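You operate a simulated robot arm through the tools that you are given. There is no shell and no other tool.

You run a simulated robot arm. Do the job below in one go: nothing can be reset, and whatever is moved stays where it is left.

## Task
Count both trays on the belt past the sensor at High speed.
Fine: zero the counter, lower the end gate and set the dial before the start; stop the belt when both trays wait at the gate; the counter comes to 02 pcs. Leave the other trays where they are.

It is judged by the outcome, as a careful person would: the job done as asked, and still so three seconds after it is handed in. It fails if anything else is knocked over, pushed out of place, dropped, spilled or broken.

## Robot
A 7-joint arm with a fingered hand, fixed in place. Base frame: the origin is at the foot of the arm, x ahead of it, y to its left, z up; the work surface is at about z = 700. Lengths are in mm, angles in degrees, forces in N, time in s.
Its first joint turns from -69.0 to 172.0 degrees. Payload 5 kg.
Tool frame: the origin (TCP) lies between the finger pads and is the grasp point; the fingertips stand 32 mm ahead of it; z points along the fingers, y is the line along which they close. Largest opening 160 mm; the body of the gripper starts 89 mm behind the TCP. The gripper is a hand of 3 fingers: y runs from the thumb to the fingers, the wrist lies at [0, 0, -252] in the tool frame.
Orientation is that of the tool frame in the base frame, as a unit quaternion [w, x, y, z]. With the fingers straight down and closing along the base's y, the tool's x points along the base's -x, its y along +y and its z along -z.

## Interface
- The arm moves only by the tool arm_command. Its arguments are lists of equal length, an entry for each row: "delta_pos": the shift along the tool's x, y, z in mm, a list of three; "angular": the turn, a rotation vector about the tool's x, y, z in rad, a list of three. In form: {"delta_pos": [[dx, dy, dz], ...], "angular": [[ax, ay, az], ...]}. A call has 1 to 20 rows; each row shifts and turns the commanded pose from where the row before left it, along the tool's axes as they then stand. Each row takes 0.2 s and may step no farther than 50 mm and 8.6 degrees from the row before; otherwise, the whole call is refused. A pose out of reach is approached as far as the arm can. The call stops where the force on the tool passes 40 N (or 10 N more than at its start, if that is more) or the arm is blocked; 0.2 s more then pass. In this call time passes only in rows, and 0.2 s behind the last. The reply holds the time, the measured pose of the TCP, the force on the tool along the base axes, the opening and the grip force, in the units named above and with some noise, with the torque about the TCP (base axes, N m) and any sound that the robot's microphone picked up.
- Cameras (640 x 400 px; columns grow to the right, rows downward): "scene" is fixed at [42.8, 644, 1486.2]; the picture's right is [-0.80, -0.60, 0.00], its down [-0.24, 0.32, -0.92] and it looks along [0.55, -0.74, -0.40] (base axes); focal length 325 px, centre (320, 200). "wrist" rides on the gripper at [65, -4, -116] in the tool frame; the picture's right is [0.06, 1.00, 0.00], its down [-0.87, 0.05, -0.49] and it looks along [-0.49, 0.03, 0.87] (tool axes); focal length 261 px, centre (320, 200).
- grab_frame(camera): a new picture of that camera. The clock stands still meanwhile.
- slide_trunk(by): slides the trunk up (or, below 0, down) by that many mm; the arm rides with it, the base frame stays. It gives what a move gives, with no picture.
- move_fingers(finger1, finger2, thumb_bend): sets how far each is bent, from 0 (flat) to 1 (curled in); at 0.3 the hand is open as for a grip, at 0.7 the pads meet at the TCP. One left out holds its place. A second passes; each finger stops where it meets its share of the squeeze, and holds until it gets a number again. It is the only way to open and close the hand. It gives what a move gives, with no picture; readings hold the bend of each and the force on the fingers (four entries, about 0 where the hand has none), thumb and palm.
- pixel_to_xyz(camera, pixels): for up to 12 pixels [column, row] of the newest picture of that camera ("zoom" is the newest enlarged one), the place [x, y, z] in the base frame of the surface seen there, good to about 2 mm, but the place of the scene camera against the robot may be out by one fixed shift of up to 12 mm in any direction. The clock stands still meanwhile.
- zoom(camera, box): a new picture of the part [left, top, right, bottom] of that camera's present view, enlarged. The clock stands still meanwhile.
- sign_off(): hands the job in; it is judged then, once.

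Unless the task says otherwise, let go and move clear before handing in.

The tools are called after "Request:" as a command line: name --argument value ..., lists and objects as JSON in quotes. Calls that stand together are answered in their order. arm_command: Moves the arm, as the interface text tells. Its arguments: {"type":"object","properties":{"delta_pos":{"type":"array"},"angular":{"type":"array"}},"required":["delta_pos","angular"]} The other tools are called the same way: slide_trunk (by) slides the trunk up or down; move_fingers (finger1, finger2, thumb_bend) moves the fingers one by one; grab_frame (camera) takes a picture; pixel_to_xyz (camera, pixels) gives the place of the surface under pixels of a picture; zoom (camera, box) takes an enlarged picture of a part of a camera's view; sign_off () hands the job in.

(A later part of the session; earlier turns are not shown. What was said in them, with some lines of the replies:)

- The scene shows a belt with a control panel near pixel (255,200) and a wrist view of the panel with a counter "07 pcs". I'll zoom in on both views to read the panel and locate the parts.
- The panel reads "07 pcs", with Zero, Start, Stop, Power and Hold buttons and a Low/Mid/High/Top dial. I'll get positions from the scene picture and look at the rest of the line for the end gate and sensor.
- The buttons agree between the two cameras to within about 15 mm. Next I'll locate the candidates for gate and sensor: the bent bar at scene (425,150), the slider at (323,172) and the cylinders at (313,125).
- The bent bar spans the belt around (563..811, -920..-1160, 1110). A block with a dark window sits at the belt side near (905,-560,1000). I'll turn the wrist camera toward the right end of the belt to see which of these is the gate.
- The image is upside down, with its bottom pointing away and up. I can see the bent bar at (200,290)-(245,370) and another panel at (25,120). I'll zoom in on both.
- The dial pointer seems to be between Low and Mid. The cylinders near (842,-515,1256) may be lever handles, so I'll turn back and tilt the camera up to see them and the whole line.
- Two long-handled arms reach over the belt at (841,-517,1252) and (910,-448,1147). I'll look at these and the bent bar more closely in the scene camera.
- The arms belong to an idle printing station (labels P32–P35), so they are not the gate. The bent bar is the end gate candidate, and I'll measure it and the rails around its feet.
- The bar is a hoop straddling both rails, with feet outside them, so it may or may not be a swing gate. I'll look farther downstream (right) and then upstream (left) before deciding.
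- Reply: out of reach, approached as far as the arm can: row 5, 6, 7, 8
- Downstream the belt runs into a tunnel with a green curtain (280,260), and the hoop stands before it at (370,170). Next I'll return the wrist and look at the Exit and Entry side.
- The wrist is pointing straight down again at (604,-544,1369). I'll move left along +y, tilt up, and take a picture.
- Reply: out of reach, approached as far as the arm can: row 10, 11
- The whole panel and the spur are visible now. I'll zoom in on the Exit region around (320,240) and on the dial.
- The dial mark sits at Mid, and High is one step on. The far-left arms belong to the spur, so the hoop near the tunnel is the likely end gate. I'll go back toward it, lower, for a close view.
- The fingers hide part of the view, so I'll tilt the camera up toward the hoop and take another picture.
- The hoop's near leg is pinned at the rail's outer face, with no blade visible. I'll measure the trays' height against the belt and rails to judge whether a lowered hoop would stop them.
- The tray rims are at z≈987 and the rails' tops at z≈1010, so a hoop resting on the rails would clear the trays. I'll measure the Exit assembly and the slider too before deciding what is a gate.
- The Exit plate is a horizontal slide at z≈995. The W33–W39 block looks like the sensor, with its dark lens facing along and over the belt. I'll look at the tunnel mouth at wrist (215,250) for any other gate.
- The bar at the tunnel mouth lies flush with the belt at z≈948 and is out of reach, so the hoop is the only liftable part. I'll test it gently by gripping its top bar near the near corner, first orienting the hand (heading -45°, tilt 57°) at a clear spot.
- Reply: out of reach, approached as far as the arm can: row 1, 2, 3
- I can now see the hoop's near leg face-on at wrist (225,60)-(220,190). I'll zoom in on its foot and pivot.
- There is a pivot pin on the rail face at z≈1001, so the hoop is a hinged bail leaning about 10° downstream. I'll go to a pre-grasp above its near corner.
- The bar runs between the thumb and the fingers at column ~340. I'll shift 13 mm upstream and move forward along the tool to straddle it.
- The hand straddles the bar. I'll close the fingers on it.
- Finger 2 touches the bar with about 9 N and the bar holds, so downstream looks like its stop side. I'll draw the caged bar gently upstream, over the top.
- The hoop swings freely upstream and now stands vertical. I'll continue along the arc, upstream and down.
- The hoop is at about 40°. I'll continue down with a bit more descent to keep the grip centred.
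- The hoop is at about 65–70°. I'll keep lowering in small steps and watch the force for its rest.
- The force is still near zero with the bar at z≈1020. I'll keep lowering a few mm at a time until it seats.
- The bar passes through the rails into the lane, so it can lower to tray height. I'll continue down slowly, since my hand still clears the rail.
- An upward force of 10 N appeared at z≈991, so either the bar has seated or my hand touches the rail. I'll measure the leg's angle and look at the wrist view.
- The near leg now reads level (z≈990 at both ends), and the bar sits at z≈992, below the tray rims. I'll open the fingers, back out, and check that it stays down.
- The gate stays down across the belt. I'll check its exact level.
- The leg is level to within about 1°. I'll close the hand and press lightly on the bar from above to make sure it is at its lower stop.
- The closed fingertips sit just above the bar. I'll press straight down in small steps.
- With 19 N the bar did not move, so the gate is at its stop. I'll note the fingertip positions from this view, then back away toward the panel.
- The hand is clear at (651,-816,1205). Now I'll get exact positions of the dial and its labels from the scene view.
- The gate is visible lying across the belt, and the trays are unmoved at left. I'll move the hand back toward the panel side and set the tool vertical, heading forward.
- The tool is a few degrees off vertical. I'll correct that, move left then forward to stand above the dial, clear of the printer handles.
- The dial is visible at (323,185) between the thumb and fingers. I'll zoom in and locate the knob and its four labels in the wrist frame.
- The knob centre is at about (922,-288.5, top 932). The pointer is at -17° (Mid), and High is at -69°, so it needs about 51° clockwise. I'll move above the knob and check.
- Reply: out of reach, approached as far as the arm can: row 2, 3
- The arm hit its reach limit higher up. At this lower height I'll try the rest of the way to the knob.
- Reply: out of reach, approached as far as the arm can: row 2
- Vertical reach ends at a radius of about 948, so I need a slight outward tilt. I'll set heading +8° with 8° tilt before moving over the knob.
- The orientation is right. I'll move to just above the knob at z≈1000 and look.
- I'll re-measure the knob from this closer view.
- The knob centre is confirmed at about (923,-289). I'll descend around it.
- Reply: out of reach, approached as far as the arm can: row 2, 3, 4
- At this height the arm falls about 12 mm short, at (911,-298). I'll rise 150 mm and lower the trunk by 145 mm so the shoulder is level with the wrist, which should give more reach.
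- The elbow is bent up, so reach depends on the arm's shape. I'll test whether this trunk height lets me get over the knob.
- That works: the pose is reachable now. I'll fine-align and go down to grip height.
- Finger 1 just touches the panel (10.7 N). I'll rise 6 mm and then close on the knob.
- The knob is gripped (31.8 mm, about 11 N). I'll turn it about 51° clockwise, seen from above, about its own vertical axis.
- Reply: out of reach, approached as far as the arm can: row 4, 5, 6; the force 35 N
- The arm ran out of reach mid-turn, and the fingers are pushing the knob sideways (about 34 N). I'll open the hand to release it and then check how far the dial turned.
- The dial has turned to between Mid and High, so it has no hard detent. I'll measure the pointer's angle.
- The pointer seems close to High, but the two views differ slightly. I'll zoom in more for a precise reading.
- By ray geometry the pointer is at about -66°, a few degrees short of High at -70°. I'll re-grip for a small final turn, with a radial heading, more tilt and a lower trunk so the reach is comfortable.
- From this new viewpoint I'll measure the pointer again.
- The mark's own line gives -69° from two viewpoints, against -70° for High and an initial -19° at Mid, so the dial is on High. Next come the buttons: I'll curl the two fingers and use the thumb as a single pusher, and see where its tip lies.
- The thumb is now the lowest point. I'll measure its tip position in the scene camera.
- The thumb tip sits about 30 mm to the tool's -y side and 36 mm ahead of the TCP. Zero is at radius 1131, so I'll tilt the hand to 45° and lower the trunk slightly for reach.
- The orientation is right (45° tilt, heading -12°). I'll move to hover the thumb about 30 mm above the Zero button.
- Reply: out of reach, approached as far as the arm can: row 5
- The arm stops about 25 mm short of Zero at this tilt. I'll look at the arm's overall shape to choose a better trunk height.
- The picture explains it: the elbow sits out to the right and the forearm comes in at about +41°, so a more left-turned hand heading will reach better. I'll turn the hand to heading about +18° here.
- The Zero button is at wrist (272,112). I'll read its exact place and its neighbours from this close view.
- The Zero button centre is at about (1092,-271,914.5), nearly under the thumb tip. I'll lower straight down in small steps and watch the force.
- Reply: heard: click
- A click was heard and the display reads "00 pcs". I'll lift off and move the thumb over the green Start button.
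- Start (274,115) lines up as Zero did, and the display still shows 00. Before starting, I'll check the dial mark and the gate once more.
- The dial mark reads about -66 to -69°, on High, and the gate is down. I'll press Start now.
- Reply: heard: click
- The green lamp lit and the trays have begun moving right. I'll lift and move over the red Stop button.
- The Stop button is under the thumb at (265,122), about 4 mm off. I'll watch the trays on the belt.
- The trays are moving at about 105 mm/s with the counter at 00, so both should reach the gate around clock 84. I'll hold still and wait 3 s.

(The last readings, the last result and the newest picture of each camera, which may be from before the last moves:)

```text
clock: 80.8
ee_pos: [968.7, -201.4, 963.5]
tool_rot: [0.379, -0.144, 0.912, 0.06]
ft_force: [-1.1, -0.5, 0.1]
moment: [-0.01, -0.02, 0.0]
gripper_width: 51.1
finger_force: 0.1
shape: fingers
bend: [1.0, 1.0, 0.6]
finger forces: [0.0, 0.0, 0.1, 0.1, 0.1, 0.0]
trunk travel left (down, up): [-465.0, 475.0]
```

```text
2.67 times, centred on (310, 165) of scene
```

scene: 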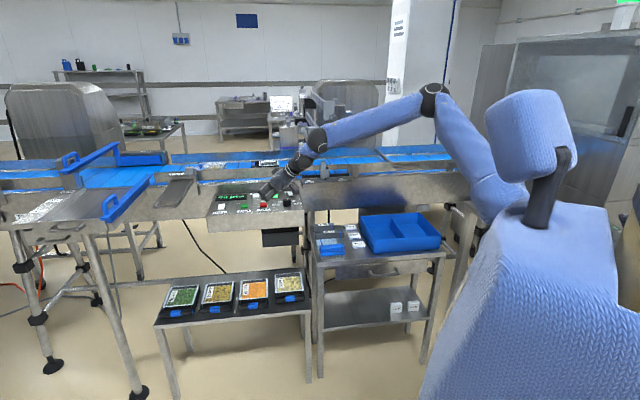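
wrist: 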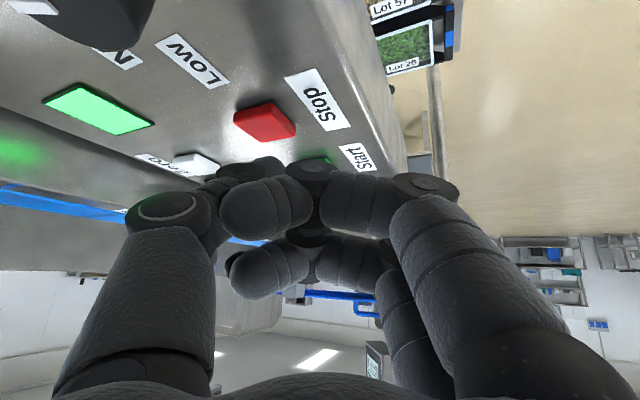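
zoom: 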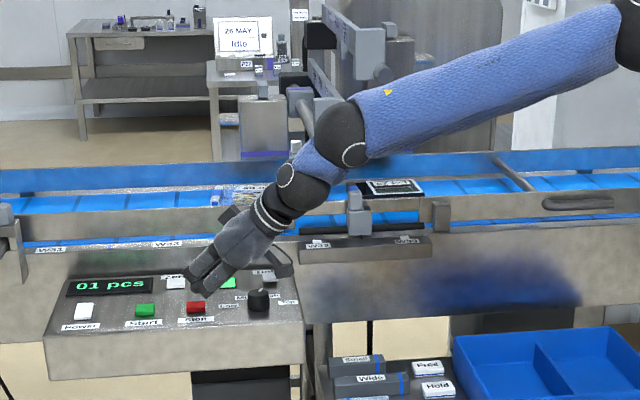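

The counter shows 01 pcs, and the first tray is just past the sensor. I'll wait about 2.4 s more.

Request:
arm_command --delta_pos '[[0, 0, 0], [0, 0, 0], [0, 0, 0], [0, 0, 0], [0, 0, 0], [0, 0, 0], [0, 0, 0], [0, 0, 0], [0, 0, 0], [0, 0, 0], [0, 0, 0]]' --angular '[[0, 0, 0], [0, 0, 0], [0, 0, 0], [0, 0, 0], [0, 0, 0], [0, 0, 0], [0, 0, 0], [0, 0, 0], [0, 0, 0], [0, 0, 0], [0, 0, 0]]'

Request:
zoom --camera "scene" --box '[190, 130, 430, 200]'

```text
clock: 83.2
ee_pos: [968.7, -199.7, 963.6]
tool_rot: [0.379, -0.144, 0.912, 0.06]
ft_force: [1.1, 0.3, -0.7]
moment: [0.0, 0.02, -0.03]
gripper_width: 50.9
finger_force: 0.0
shape: fingers
bend: [1.0, 1.0, 0.6]
finger forces: [0.0, 0.0, 0.0, 0.1, 0.1, 0.0]
trunk travel left (down, up): [-465.0, 475.0]
```

```text
2.67 times, centred on (310, 165) of scene
```

zoom: 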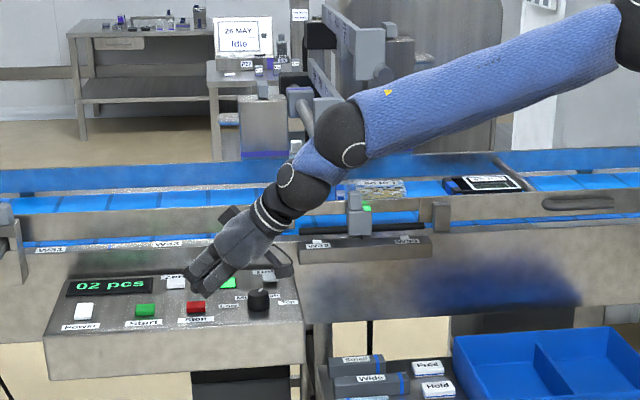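

The counter shows 02 pcs. The first tray is at the gate and the second is close behind, so I'll wait 1 s more.

Request:
arm_command --delta_pos '[[0, 0, 0], [0, 0, 0], [0, 0, 0]]' --angular '[[0, 0, 0], [0, 0, 0], [0, 0, 0]]'

Request:
zoom --camera "scene" --box '[300, 130, 430, 200]'

```text
clock: 84.0
ee_pos: [969.1, -201.0, 963.9]
tool_rot: [0.379, -0.144, 0.912, 0.061]
ft_force: [0.3, -0.3, 0.6]
moment: [-0.01, 0.0, 0.01]
gripper_width: 50.8
finger_force: 0.0
shape: fingers
bend: [1.0, 1.0, 0.6]
finger forces: [0.0, 0.1, 0.0, 0.0, 0.0, 0.0]
trunk travel left (down, up): [-465.0, 475.0]
```

```text
4.92 times, centred on (365, 165) of scene
```

zoom: 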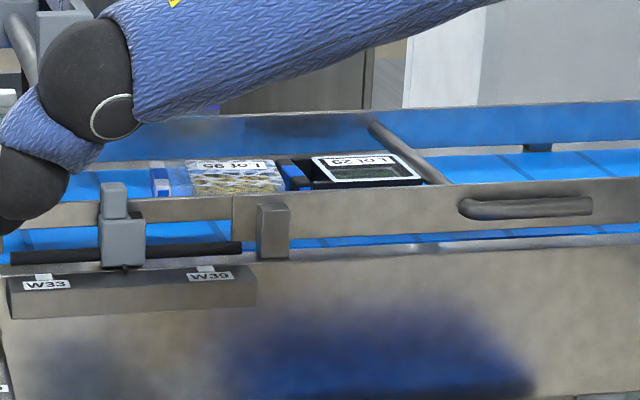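

The first tray is held by the gate and the second is a few mm behind it. I'll press Stop now; contact will be made during the press.

Request:
arm_command --delta_pos '[[7, 0, 7], [5, 0, 5], [3, 0, 3]]' --angular '[[0, 0, 0], [0, 0, 0], [0, 0, 0]]'

Request:
zoom --camera "scene" --box '[300, 130, 430, 200]'

Request:
zoom --camera "scene" --box '[200, 145, 300, 216]'

```text
clock: 84.8
ee_pos: [969.2, -200.5, 943.2]
tool_rot: [0.378, -0.144, 0.912, 0.06]
ft_force: [0.0, -0.4, 2.2]
moment: [-0.08, -0.06, 0.04]
gripper_width: 50.4
finger_force: 1.2
shape: fingers
bend: [1.0, 1.0, 0.6]
finger forces: [0.1, 0.0, 0.0, 0.0, 2.6, 0.0]
trunk travel left (down, up): [-465.0, 475.0]
heard: click
```

```text
4.92 times, centred on (365, 165) of scene
```

zoom: 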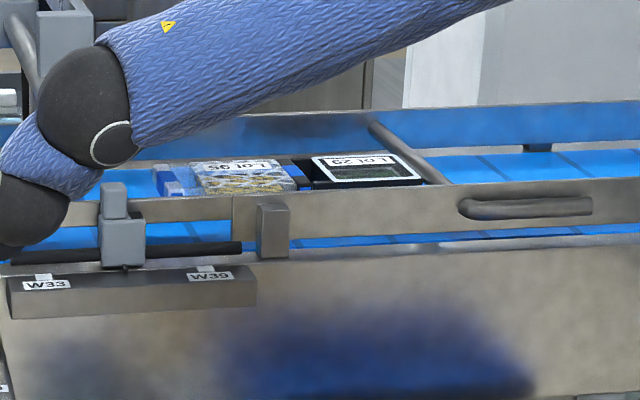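

```text
5.63 times, centred on (250, 180) of scene
```

zoom: 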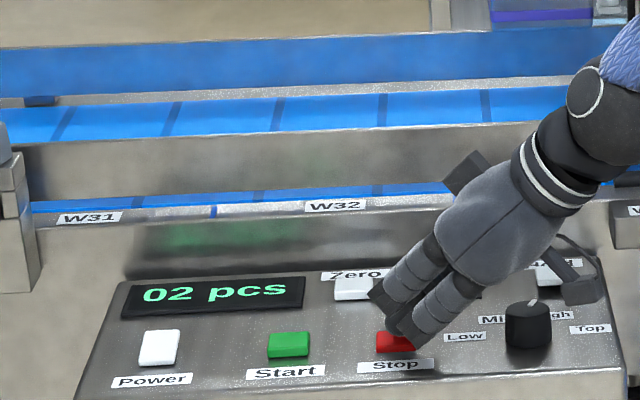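

A click was heard, the display shows 02 pcs, and both trays stand at the gate. I'll lift off, clear the panel and confirm that the belt stopped.

Request:
arm_command --delta_pos '[[-12, 0, -12], [-25, 0, -25], [-25, 0, -25], [-10, 0, -40], [0, 0, 0]]' --angular '[[0, 0, 0], [0, 0, 0], [0, 0, 0], [0, 0, 0], [0, 0, 0]]'

Request:
zoom --camera "scene" --box '[200, 145, 300, 216]'

Request:
zoom --camera "scene" --box '[300, 130, 430, 200]'

```text
clock: 86.0
ee_pos: [949.7, -207.0, 1065.6]
tool_rot: [0.378, -0.144, 0.913, 0.06]
ft_force: [0.3, 0.4, -0.6]
moment: [0.06, 0.02, 0.0]
gripper_width: 50.9
finger_force: 0.1
shape: fingers
bend: [1.0, 1.0, 0.6]
finger forces: [0.0, 0.0, 0.0, 0.0, 0.0, 0.0]
trunk travel left (down, up): [-465.0, 475.0]
```

```text
5.63 times, centred on (250, 180) of scene
```

zoom: 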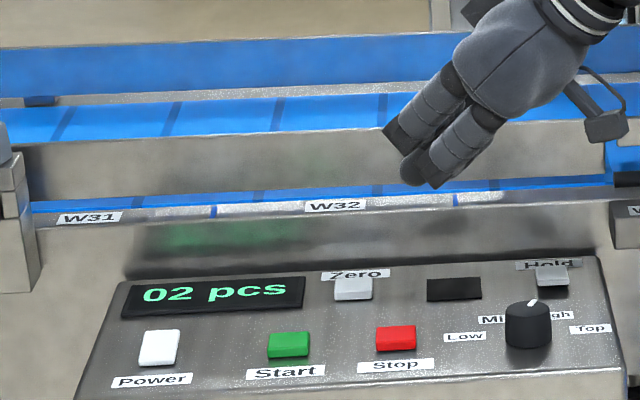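

```text
4.92 times, centred on (365, 165) of scene
```

zoom: 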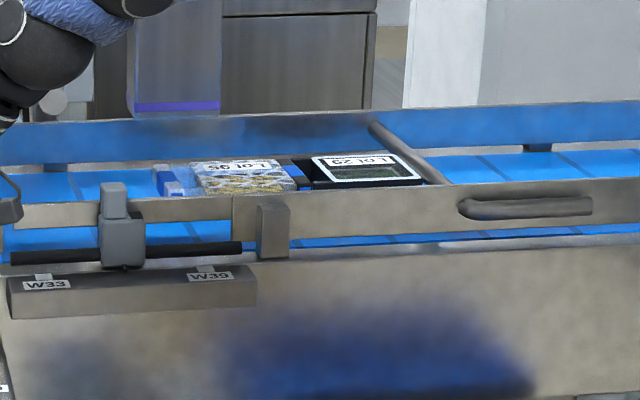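

The running lamp is off, the belt joints are unmoved, the counter reads 02 pcs, and both trays stand at the lowered gate. I'll back the hand farther away and take a last look.

Request:
arm_command --delta_pos '[[0, 0, -40], [0, 0, -40], [0, 0, -30], [0, 0, 0], [0, 0, 0]]' --angular '[[0, 0, 0], [0, 0, 0], [0, 0, 0], [0, 0, 0], [0, 0, 0]]'

Request:
grab_frame --camera "scene"

Request:
zoom --camera "scene" --box '[200, 130, 430, 220]'

Request:
zoom --camera "scene" --box '[325, 145, 405, 180]'

```text
clock: 87.2
ee_pos: [874.7, -230.4, 1143.8]
tool_rot: [0.378, -0.143, 0.913, 0.06]
ft_force: [0.0, -1.3, 0.6]
moment: [-0.01, 0.0, 0.03]
gripper_width: 50.9
finger_force: 0.1
shape: fingers
bend: [1.0, 1.0, 0.6]
finger forces: [0.0, 0.1, 0.0, 0.1, 0.0, 0.0]
trunk travel left (down, up): [-465.0, 475.0]
```

```text
taken
```

scene: 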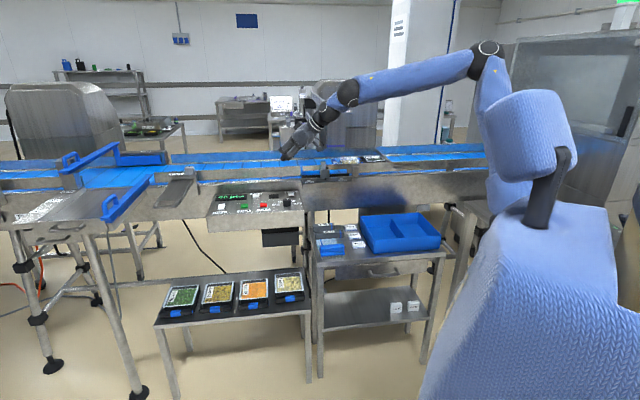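

```text
2.78 times, centred on (315, 175) of scene
```

zoom: 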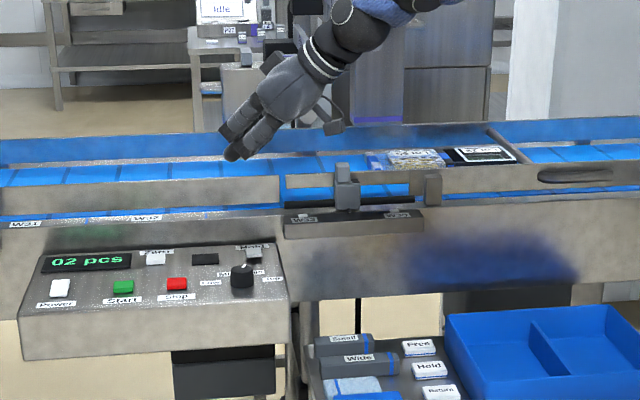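

```text
8.00 times, centred on (365, 162) of scene
```

zoom: 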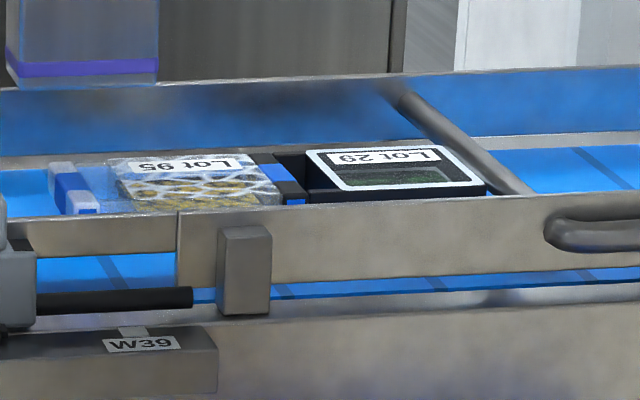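

Both trays (Lot 29 and Lot 95) rest against the lowered gate and the belt is stopped. The counter shows 02 pcs, the dial is on High, and the shelf trays are untouched with the hand clear. I'm handing the job in.

Request:
sign_off

```text
The job is handed in.
```

I ran both trays (Lot 29 and Lot 95) past the sensor at High. They now wait at the lowered end gate with the belt stopped and the counter at 02 pcs.

- **Before the start:** I lowered the gate to its stop, turned the dial from Mid to High and zeroed the counter to 00.
- **Dial:** my camera readings put its mark within about 4° of the High label. The first turn ran out of reach partway and pushed the knob sideways at about 34 N. I let go, and the knob looked undamaged.
- **Run:** the counter went to 01 and then 02. I pressed Stop just as the second tray closed up on the first; the running lamp went out.
- **Everything else:** the other trays on the shelf are where they were, and the hand is clear of the belt and panel.
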